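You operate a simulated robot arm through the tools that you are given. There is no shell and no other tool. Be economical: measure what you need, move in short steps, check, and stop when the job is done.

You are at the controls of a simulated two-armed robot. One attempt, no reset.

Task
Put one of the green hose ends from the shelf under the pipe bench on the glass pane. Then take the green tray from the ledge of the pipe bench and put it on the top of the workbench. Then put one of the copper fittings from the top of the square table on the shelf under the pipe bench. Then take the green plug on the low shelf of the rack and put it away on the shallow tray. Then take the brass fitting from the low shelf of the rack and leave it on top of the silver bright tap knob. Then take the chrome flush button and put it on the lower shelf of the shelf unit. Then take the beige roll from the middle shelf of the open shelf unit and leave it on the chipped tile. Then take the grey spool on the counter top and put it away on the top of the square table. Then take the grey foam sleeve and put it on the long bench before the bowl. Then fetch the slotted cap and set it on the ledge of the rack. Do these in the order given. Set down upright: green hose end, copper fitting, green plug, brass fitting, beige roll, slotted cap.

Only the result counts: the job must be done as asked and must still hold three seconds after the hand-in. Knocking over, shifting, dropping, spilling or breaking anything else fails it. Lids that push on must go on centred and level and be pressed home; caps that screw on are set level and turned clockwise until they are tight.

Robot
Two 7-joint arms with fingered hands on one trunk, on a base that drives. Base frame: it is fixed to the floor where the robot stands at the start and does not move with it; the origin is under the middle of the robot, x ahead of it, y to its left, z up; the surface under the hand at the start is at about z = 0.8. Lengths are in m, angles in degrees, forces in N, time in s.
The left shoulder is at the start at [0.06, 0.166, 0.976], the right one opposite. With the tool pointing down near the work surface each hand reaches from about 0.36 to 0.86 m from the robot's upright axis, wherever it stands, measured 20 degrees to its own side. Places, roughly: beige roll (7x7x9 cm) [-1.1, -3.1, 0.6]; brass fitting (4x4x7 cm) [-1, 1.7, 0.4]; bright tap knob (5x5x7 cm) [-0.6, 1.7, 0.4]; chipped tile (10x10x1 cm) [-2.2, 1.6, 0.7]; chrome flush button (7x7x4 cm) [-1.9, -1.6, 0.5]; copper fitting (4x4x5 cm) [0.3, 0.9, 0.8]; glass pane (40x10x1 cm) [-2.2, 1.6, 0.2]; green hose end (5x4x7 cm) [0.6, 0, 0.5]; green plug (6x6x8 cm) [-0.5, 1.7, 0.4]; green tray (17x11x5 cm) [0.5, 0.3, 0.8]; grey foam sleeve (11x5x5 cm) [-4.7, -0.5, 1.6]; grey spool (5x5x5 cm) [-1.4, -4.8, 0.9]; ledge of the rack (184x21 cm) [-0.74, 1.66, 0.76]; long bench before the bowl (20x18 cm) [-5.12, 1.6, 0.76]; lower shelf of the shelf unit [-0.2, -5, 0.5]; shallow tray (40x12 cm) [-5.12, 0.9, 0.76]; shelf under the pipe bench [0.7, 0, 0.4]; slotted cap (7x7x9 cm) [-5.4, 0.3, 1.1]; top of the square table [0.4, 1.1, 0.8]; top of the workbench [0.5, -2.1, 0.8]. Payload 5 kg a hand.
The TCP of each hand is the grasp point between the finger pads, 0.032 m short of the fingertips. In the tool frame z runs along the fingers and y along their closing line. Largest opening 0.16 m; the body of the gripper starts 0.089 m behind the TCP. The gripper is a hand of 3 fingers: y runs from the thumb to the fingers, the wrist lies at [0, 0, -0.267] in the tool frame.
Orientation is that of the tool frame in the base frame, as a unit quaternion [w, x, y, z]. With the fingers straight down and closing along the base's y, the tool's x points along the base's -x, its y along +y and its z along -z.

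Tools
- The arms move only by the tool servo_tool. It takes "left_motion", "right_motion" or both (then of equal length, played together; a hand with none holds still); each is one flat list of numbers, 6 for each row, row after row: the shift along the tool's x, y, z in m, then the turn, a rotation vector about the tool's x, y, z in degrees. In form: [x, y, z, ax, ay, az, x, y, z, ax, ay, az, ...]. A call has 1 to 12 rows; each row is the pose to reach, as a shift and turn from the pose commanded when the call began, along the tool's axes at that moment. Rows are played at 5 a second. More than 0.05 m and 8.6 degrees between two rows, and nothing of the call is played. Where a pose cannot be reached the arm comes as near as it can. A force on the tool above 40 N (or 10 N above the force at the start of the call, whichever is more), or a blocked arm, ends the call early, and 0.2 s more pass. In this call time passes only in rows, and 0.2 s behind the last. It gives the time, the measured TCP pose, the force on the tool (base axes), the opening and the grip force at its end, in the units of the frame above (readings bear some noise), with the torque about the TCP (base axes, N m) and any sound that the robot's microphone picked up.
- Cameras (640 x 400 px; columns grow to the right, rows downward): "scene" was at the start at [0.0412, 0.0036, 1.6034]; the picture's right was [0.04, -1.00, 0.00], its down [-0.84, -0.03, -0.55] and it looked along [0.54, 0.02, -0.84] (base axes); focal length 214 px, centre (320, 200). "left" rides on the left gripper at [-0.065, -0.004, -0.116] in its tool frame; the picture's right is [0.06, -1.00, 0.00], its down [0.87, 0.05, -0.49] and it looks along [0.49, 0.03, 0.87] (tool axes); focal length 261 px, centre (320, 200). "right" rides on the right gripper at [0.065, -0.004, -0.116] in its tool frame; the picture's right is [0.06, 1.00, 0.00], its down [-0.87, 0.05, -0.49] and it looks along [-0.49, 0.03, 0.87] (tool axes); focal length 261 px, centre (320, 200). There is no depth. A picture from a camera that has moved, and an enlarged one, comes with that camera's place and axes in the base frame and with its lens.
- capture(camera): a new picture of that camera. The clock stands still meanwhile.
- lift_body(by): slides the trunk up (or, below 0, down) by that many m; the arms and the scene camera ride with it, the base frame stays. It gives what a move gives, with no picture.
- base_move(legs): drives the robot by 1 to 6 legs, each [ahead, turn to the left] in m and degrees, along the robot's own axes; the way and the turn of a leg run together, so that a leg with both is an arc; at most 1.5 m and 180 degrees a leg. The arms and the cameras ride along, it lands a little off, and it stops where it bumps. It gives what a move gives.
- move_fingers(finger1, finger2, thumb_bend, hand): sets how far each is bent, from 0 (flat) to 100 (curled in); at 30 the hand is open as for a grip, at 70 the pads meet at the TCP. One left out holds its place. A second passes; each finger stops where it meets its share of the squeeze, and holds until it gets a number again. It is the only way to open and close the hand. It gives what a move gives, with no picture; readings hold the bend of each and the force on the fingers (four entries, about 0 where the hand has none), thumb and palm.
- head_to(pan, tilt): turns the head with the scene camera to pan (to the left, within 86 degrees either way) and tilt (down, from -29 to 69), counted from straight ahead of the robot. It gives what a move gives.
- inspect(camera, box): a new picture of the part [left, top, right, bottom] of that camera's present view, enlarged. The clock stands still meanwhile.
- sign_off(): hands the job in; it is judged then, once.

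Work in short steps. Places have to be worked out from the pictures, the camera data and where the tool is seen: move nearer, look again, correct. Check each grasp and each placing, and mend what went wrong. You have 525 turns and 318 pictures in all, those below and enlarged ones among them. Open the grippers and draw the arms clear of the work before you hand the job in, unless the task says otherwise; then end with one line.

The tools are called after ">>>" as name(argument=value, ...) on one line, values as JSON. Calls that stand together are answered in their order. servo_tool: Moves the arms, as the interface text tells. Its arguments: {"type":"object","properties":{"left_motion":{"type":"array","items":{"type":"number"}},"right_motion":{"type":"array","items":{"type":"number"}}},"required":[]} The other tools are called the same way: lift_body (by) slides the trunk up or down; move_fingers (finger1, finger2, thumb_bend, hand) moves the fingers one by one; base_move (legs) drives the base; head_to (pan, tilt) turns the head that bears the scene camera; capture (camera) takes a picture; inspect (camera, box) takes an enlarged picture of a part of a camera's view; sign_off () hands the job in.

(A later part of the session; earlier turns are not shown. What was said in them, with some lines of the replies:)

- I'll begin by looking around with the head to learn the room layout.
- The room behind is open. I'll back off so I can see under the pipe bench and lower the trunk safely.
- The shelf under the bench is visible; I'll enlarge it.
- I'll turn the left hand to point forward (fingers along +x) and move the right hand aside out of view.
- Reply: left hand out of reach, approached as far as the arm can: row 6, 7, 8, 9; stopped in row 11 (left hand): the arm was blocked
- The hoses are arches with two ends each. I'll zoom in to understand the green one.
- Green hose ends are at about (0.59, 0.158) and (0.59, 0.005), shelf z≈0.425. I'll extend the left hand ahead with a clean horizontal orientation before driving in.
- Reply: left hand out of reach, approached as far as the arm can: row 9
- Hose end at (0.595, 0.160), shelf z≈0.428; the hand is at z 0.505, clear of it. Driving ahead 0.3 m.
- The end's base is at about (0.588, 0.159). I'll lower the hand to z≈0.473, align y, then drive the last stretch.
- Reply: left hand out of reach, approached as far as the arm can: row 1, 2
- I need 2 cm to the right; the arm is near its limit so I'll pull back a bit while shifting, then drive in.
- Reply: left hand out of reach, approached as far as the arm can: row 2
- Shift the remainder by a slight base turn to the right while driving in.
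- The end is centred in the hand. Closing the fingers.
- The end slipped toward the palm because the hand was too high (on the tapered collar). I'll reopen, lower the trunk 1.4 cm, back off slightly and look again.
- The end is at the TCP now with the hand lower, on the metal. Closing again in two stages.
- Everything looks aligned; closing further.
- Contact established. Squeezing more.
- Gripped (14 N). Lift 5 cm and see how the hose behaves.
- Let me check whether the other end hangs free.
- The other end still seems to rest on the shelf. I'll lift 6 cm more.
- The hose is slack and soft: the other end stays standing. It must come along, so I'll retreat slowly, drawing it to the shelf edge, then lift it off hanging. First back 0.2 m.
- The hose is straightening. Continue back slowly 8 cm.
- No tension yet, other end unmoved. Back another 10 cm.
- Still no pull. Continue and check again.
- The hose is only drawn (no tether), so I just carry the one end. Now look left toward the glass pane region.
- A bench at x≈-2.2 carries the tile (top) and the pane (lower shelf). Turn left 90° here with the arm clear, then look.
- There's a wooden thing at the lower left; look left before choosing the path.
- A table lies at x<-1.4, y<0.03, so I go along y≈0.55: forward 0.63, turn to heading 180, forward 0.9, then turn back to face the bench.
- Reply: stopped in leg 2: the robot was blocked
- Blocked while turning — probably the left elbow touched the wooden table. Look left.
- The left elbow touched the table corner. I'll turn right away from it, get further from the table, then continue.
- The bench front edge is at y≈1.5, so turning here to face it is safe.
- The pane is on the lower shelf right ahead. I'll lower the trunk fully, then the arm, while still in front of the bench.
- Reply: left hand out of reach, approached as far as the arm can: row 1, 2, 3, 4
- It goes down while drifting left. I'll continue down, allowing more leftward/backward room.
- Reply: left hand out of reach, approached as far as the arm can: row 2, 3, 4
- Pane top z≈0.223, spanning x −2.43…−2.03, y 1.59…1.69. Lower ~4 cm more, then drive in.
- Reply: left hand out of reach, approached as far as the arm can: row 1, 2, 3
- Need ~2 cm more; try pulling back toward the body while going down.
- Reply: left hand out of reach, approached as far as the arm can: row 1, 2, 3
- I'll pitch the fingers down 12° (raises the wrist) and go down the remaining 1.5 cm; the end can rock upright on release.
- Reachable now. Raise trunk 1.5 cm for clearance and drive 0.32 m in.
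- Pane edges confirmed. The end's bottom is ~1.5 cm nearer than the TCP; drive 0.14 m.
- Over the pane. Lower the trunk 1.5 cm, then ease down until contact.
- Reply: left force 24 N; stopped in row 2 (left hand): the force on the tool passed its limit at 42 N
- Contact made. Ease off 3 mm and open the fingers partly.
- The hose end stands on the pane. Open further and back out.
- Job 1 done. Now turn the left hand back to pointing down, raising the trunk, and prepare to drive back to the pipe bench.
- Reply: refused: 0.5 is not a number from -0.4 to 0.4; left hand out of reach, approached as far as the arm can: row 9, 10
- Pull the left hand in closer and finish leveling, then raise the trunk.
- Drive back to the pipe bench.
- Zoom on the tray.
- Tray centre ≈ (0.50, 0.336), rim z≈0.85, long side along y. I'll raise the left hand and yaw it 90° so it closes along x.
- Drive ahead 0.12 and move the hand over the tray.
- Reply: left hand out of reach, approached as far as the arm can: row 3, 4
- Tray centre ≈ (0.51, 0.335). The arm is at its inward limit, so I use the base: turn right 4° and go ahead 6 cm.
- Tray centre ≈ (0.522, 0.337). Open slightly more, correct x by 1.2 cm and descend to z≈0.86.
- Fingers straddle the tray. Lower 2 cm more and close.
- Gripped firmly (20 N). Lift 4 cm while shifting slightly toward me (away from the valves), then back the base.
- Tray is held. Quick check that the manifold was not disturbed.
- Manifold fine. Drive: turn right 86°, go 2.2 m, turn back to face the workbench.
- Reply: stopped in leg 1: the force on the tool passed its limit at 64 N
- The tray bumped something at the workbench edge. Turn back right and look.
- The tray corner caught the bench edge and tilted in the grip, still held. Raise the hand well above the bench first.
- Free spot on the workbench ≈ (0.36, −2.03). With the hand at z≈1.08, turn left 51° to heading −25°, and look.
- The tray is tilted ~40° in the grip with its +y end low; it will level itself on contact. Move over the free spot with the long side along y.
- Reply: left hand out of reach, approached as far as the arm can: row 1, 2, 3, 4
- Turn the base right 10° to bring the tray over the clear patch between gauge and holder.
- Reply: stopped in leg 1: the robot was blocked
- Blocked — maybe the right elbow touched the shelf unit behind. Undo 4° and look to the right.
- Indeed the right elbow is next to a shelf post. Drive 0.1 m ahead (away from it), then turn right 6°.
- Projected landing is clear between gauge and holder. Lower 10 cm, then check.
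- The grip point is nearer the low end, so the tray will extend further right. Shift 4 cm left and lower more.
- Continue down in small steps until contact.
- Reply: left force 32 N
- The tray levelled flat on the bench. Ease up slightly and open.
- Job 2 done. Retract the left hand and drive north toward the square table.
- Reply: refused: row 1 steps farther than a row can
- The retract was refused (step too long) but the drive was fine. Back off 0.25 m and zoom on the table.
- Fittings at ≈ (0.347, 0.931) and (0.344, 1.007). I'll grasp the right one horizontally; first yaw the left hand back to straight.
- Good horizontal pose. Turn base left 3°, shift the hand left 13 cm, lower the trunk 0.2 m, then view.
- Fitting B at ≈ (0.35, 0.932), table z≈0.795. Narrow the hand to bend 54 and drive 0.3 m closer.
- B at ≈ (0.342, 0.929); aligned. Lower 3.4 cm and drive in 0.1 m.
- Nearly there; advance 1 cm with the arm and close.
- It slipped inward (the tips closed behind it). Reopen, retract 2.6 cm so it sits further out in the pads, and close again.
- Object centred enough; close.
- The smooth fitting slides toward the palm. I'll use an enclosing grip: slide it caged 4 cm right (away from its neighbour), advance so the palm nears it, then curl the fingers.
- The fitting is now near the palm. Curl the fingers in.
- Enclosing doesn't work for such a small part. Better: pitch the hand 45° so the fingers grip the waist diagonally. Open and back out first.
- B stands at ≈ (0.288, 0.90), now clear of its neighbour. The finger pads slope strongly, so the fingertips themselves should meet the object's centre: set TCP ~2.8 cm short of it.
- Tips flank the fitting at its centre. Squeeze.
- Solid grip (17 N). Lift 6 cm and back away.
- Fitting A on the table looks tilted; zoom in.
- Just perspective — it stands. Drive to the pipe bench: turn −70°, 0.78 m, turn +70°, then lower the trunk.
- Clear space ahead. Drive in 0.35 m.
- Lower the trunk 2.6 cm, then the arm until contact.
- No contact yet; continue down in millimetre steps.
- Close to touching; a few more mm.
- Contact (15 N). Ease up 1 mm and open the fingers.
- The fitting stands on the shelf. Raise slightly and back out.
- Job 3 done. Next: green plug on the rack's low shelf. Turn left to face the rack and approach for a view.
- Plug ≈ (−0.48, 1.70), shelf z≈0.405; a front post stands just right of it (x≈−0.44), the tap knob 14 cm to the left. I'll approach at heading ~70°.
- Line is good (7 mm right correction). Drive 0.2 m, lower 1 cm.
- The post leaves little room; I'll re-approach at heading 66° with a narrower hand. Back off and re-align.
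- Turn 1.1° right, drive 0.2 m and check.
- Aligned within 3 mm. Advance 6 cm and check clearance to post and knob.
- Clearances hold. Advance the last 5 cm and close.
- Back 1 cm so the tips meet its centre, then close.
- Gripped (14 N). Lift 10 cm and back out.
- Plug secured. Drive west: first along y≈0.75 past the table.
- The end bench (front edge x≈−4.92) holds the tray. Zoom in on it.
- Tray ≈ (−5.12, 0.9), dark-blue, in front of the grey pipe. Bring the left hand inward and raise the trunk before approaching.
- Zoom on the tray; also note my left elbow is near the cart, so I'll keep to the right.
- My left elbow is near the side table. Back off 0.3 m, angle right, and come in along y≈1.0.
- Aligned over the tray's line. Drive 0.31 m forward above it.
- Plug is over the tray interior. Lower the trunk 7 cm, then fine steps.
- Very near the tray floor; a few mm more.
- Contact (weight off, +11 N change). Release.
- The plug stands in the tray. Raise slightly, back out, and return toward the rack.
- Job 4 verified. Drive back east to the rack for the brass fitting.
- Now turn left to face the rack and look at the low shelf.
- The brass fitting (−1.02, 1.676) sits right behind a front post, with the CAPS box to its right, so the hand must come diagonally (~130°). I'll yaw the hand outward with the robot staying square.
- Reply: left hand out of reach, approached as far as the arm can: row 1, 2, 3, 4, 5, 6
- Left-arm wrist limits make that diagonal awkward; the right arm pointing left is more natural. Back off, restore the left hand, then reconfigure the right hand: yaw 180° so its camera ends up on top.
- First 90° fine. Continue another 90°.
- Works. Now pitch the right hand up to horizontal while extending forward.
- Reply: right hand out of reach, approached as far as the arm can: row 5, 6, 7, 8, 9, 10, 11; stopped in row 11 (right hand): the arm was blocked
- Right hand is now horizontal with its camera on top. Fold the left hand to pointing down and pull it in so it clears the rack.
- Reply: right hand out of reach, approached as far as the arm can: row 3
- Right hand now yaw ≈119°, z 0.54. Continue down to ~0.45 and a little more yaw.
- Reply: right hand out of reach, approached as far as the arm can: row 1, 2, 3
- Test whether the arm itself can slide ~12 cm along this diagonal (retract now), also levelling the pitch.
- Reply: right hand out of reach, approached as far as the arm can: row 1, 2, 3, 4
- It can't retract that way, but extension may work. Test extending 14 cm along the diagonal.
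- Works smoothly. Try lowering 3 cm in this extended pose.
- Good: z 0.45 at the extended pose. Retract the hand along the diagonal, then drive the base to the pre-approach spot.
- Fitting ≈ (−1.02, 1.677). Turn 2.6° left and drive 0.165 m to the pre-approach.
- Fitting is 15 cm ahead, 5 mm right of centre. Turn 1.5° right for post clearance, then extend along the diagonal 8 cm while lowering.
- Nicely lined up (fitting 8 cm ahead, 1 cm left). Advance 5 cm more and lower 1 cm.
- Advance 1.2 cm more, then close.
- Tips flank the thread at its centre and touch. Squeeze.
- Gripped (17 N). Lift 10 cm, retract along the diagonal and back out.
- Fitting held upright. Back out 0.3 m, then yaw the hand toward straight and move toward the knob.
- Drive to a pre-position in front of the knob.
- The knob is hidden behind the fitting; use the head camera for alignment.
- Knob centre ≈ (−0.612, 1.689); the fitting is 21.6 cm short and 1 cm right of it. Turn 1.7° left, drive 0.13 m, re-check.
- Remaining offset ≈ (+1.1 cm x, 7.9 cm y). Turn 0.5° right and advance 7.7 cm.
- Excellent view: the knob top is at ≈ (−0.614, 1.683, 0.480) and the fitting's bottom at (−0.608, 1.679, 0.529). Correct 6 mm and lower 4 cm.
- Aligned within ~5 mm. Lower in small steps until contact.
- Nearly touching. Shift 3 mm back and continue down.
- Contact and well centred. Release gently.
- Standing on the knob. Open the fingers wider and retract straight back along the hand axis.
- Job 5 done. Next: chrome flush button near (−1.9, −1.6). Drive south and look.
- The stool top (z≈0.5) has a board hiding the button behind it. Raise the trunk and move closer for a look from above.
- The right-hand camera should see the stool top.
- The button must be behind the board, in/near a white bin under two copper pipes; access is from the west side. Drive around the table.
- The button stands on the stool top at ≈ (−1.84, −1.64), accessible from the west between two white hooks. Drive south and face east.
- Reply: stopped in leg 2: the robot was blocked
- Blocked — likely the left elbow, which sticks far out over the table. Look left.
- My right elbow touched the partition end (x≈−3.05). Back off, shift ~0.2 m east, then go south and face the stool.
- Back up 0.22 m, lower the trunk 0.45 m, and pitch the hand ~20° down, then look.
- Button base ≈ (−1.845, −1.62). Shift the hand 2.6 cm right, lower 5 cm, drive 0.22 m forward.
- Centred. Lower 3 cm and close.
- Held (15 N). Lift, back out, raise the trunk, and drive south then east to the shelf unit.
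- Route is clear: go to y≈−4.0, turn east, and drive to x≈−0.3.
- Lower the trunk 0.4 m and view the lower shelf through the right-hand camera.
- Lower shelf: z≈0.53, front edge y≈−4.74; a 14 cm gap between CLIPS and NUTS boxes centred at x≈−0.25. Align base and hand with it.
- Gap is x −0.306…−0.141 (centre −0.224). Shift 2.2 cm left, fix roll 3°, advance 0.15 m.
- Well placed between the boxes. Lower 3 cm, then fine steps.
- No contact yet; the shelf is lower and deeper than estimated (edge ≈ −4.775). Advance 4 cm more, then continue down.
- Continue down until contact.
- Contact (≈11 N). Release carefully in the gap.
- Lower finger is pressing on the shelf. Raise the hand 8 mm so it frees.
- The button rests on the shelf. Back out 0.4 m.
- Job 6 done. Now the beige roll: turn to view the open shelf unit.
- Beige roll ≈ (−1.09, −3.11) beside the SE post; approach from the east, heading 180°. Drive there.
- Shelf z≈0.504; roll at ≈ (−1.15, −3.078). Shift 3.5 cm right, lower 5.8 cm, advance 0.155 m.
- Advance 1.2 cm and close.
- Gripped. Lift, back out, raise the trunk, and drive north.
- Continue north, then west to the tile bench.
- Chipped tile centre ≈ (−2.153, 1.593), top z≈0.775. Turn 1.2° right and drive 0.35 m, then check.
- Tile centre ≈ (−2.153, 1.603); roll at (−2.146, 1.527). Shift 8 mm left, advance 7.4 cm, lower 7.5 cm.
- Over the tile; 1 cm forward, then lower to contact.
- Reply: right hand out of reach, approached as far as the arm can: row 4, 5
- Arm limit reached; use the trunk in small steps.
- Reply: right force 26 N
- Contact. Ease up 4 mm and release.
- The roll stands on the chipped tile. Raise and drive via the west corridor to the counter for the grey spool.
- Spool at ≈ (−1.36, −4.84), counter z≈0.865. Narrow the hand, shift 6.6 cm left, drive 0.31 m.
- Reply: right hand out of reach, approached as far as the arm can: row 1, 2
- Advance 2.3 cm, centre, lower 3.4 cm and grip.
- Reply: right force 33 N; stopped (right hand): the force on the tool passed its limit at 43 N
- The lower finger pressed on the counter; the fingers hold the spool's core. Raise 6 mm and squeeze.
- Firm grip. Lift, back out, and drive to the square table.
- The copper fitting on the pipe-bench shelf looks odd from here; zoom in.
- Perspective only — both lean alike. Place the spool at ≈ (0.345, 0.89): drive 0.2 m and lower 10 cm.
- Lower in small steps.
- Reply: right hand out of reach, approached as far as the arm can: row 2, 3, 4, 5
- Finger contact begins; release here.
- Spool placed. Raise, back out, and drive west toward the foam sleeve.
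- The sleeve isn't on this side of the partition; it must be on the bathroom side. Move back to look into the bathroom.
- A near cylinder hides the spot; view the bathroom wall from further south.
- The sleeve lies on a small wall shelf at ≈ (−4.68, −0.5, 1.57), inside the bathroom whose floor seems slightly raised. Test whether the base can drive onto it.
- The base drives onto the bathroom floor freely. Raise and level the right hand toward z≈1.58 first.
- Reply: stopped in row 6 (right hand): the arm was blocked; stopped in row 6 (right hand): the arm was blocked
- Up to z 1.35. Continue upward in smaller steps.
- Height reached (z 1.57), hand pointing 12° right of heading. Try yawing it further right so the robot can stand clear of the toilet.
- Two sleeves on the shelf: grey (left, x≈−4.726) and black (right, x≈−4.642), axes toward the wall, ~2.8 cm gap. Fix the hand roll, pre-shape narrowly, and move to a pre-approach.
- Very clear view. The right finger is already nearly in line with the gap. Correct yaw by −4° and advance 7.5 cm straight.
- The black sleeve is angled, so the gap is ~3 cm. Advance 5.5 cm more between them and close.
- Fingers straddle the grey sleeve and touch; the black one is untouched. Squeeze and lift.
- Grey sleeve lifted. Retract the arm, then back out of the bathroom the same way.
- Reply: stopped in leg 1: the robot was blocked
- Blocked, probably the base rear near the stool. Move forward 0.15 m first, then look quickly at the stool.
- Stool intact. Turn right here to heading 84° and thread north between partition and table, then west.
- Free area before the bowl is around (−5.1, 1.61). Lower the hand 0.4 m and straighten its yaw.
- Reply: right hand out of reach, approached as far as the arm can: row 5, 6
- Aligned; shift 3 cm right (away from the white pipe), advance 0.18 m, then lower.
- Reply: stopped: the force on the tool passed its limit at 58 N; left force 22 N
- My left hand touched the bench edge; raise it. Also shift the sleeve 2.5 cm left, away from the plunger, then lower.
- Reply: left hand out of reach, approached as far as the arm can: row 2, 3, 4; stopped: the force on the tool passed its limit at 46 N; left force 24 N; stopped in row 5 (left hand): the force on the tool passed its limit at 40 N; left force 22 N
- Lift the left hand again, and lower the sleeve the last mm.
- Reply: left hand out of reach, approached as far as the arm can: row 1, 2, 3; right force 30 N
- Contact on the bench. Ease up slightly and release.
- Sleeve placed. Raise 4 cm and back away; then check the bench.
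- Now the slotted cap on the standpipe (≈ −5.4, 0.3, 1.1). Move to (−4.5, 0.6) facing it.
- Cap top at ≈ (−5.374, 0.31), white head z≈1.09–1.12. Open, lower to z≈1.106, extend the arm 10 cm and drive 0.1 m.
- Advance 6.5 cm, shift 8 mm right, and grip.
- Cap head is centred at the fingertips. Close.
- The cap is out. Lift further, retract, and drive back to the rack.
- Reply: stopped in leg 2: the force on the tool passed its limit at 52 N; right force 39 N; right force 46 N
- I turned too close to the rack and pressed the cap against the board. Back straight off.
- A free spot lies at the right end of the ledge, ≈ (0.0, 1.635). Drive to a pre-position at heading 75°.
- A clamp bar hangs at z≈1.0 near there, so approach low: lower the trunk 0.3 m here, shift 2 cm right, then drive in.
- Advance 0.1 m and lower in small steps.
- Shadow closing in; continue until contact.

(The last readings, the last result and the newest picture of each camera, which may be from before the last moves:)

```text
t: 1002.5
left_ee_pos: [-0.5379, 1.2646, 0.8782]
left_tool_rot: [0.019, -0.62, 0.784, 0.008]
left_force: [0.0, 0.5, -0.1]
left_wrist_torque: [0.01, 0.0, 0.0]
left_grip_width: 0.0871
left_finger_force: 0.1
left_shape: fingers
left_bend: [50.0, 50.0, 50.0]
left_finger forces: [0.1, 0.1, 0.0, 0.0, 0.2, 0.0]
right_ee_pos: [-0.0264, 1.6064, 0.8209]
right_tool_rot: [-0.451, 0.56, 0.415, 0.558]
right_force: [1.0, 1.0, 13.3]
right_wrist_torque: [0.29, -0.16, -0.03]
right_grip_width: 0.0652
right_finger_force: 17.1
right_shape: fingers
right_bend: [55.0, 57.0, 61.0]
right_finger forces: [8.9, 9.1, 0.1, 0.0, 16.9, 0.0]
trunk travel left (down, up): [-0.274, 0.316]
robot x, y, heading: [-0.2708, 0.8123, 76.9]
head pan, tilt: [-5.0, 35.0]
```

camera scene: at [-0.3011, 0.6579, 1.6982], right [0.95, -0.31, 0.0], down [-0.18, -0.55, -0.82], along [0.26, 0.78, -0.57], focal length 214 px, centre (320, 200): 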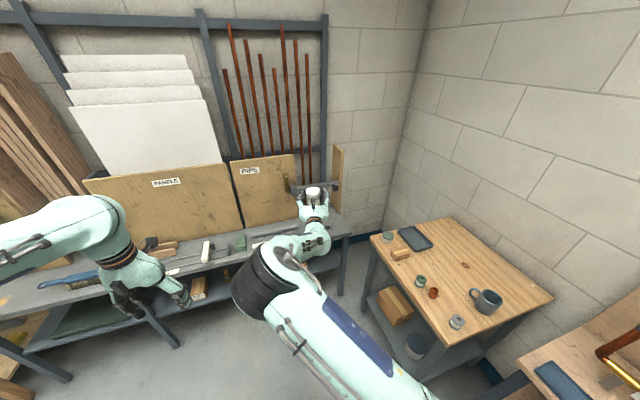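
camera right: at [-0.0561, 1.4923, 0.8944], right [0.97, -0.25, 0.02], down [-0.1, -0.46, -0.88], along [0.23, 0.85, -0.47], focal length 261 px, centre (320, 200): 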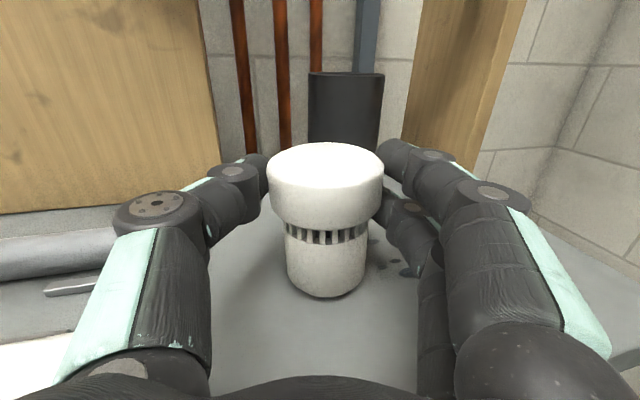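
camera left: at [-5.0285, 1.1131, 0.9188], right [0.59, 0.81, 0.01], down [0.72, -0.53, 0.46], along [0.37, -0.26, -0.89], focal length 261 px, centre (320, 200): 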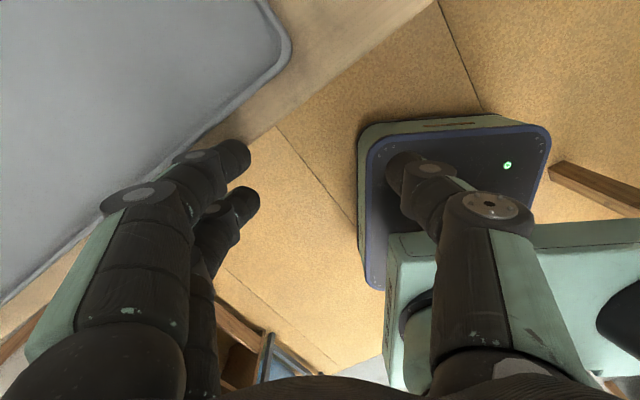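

Contact. Release.

>>> move_fingers(hand="right", finger1=46, finger2=46, thumb_bend=48)

>>> capture(camera="right")

```text
t: 1003.5
left_ee_pos: [-0.537, 1.2666, 0.8788]
left_tool_rot: [0.02, -0.62, 0.785, 0.008]
left_force: [0.3, -0.5, 0.0]
left_wrist_torque: [0.03, 0.05, 0.03]
left_grip_width: 0.0875
left_finger_force: 0.1
left_shape: fingers
left_bend: [50.0, 50.0, 50.0]
left_finger forces: [0.0, 0.0, 0.0, 0.0, 0.1, 0.1]
right_ee_pos: [-0.0245, 1.6072, 0.8193]
right_tool_rot: [-0.45, 0.56, 0.416, 0.557]
right_force: [0.6, -0.6, 0.5]
right_wrist_torque: [0.03, 0.02, 0.0]
right_grip_width: 0.0989
right_finger_force: 0.1
right_shape: fingers
right_bend: [46.0, 46.0, 48.0]
right_finger forces: [0.0, 0.0, 0.1, 0.0, 0.1, 0.0]
trunk travel left (down, up): [-0.274, 0.316]
robot x, y, heading: [-0.2719, 0.8152, 76.9]
head pan, tilt: [-5.0, 35.0]
```

```text
76 pictures are left
camera right: at [-0.0566, 1.4924, 0.8828], right [0.97, -0.25, 0.02], down [-0.1, -0.46, -0.88], along [0.23, 0.85, -0.47], focal length 261 px, centre (320, 200)
```

right: 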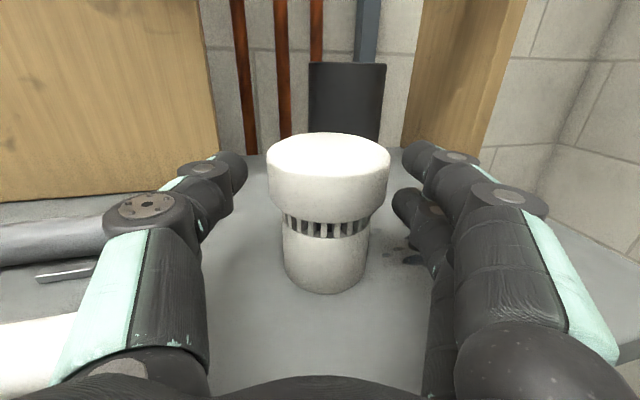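

The cap stands on the ledge. Back out 0.4 m and check the rack, boards and brass fitting.

>>> base_move(legs=[[-0.4, 0]])

>>> capture(camera="right")

>>> head_to(pan=35, tilt=30)

>>> capture(camera="scene")

```text
t: 1006.0
left_ee_pos: [-0.6307, 0.8651, 0.8795]
left_tool_rot: [0.018, -0.62, 0.784, 0.008]
left_force: [-0.2, 0.1, 0.1]
left_wrist_torque: [0.02, 0.0, -0.04]
left_grip_width: 0.0871
left_finger_force: 0.1
left_shape: fingers
left_bend: [50.0, 50.0, 50.0]
left_finger forces: [0.1, 0.1, 0.0, 0.0, 0.0, 0.1]
right_ee_pos: [-0.1185, 1.2075, 0.8204]
right_tool_rot: [-0.451, 0.56, 0.416, 0.557]
right_force: [0.2, -0.2, -0.4]
right_wrist_torque: [0.02, -0.02, 0.01]
right_grip_width: 0.0988
right_finger_force: 0.1
right_shape: fingers
right_bend: [46.0, 46.0, 48.0]
right_finger forces: [0.0, 0.0, 0.0, 0.1, 0.0, 0.1]
trunk travel left (down, up): [-0.274, 0.316]
robot x, y, heading: [-0.3653, 0.4093, 76.8]
head pan, tilt: [-5.0, 35.0]
```

```text
75 pictures are left
camera right: at [-0.1503, 1.0929, 0.8829], right [0.97, -0.25, 0.02], down [-0.1, -0.46, -0.88], along [0.23, 0.85, -0.47], focal length 261 px, centre (320, 200)
```

right: 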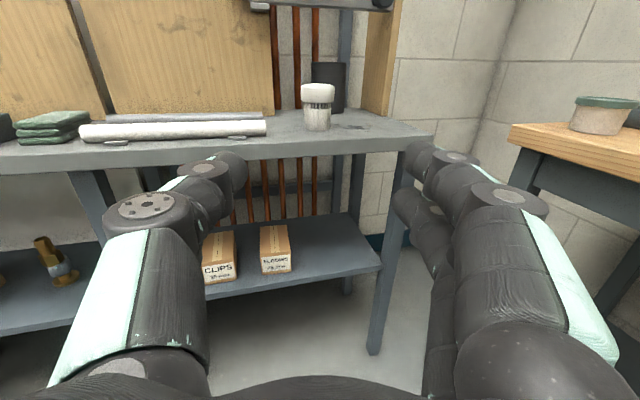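

```text
t: 1007.1
left_ee_pos: [-0.6298, 0.866, 0.8788]
left_tool_rot: [0.02, -0.621, 0.784, 0.008]
left_force: [-0.3, -0.6, -0.1]
left_wrist_torque: [-0.03, 0.02, -0.02]
left_grip_width: 0.0872
left_finger_force: 0.1
left_shape: fingers
left_bend: [50.0, 50.0, 50.0]
left_finger forces: [0.0, 0.0, 0.1, 0.0, 0.0, 0.0]
right_ee_pos: [-0.1191, 1.2064, 0.8206]
right_tool_rot: [-0.451, 0.56, 0.416, 0.557]
right_force: [-1.3, 0.7, 0.0]
right_wrist_torque: [-0.01, -0.02, 0.01]
right_grip_width: 0.0987
right_finger_force: 0.1
right_shape: fingers
right_bend: [46.0, 46.0, 48.0]
right_finger forces: [0.0, 0.0, 0.0, 0.1, 0.0, 0.0]
trunk travel left (down, up): [-0.274, 0.316]
robot x, y, heading: [-0.3652, 0.416, 76.9]
head pan, tilt: [35.0, 30.0]
```

```text
74 pictures are left
camera scene: at [-0.4053, 0.4699, 1.391], right [0.93, 0.37, 0.0], down [0.19, -0.46, -0.87], along [-0.32, 0.8, -0.5], focal length 214 px, centre (320, 200)
```

scene: 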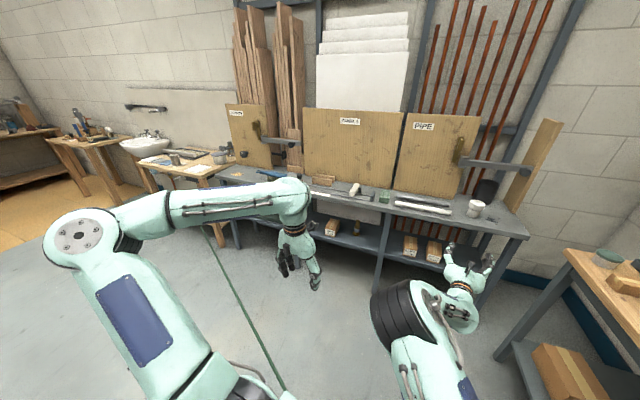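

>>> inspect(camera="scene", box=[310, 170, 420, 270])

>>> inspect(camera="scene", box=[130, 130, 250, 230])

```text
4.00 times, centred on (365, 220) of scene
camera zoom: at [-0.4053, 0.4699, 1.391], right [0.93, 0.37, 0.0], down [0.19, -0.46, -0.87], along [-0.32, 0.8, -0.5], focal length 858 px, centre (140, 120)
```

zoom: 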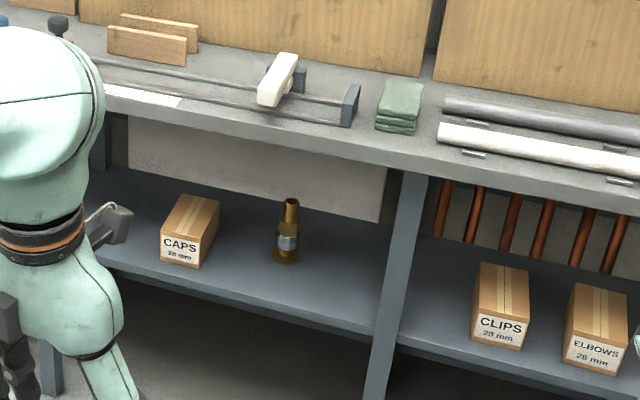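

```text
4.00 times, centred on (190, 180) of scene
camera zoom: at [-0.4053, 0.4699, 1.391], right [0.93, 0.37, 0.0], down [0.19, -0.46, -0.87], along [-0.32, 0.8, -0.5], focal length 858 px, centre (840, 280)
```

zoom: 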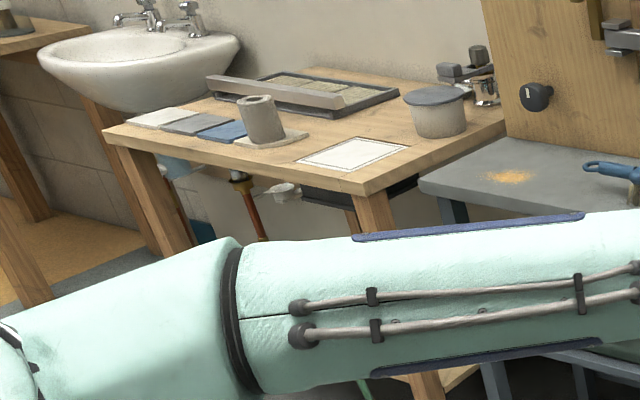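

Everything stands. Open both hands fully and hand in.

>>> move_fingers(hand="right", finger1=30, finger2=30, thumb_bend=30)

>>> move_fingers(hand="left", finger1=30, finger2=30, thumb_bend=30)

>>> sign_off()

```text
t: 1008.1
left_ee_pos: [-0.6302, 0.8662, 0.8792]
left_tool_rot: [0.019, -0.62, 0.784, 0.008]
left_force: [0.4, 0.5, 0.2]
left_wrist_torque: [0.0, 0.0, 0.0]
left_grip_width: 0.087
left_finger_force: 0.0
left_shape: fingers
left_bend: [50.0, 50.0, 50.0]
left_finger forces: [0.1, 0.1, 0.0, 0.0, 0.0, 0.0]
right_ee_pos: [-0.1181, 1.2085, 0.8196]
right_tool_rot: [-0.451, 0.56, 0.416, 0.557]
right_force: [-0.1, 1.0, -0.7]
right_wrist_torque: [0.0, -0.01, -0.03]
right_grip_width: 0.1675
right_finger_force: 0.1
right_shape: fingers
right_bend: [30.0, 30.0, 30.0]
right_finger forces: [0.1, 0.0, 0.0, 0.0, 0.0, 0.1]
trunk travel left (down, up): [-0.274, 0.316]
robot x, y, heading: [-0.3684, 0.4136, 76.9]
head pan, tilt: [35.0, 30.0]
```

```text
t: 1009.1
left_ee_pos: [-0.6316, 0.8667, 0.8787]
left_tool_rot: [0.019, -0.621, 0.784, 0.007]
left_force: [-0.8, -0.1, -0.7]
left_wrist_torque: [0.01, 0.0, 0.05]
left_grip_width: 0.1675
left_finger_force: 0.0
left_shape: fingers
left_bend: [30.0, 30.0, 30.0]
left_finger forces: [0.0, 0.0, 0.2, 0.1, 0.1, 0.0]
right_ee_pos: [-0.1183, 1.2075, 0.819]
right_tool_rot: [-0.45, 0.56, 0.416, 0.557]
right_force: [0.2, 0.3, 0.3]
right_wrist_torque: [-0.01, 0.02, 0.0]
right_grip_width: 0.1675
right_finger_force: 0.0
right_shape: fingers
right_bend: [30.0, 30.0, 30.0]
right_finger forces: [0.0, 0.0, 0.0, 0.0, 0.0, 0.0]
trunk travel left (down, up): [-0.274, 0.316]
robot x, y, heading: [-0.3659, 0.4136, 77.2]
head pan, tilt: [35.0, 30.0]
```

```text
The job is handed in.
```

All ten items were moved in the order given and I handed the job in; I bumped fixtures several times on the way (workbench edge, two tables, partition, stool, bench and the rack boards) and saw nothing shifted in the views I took.
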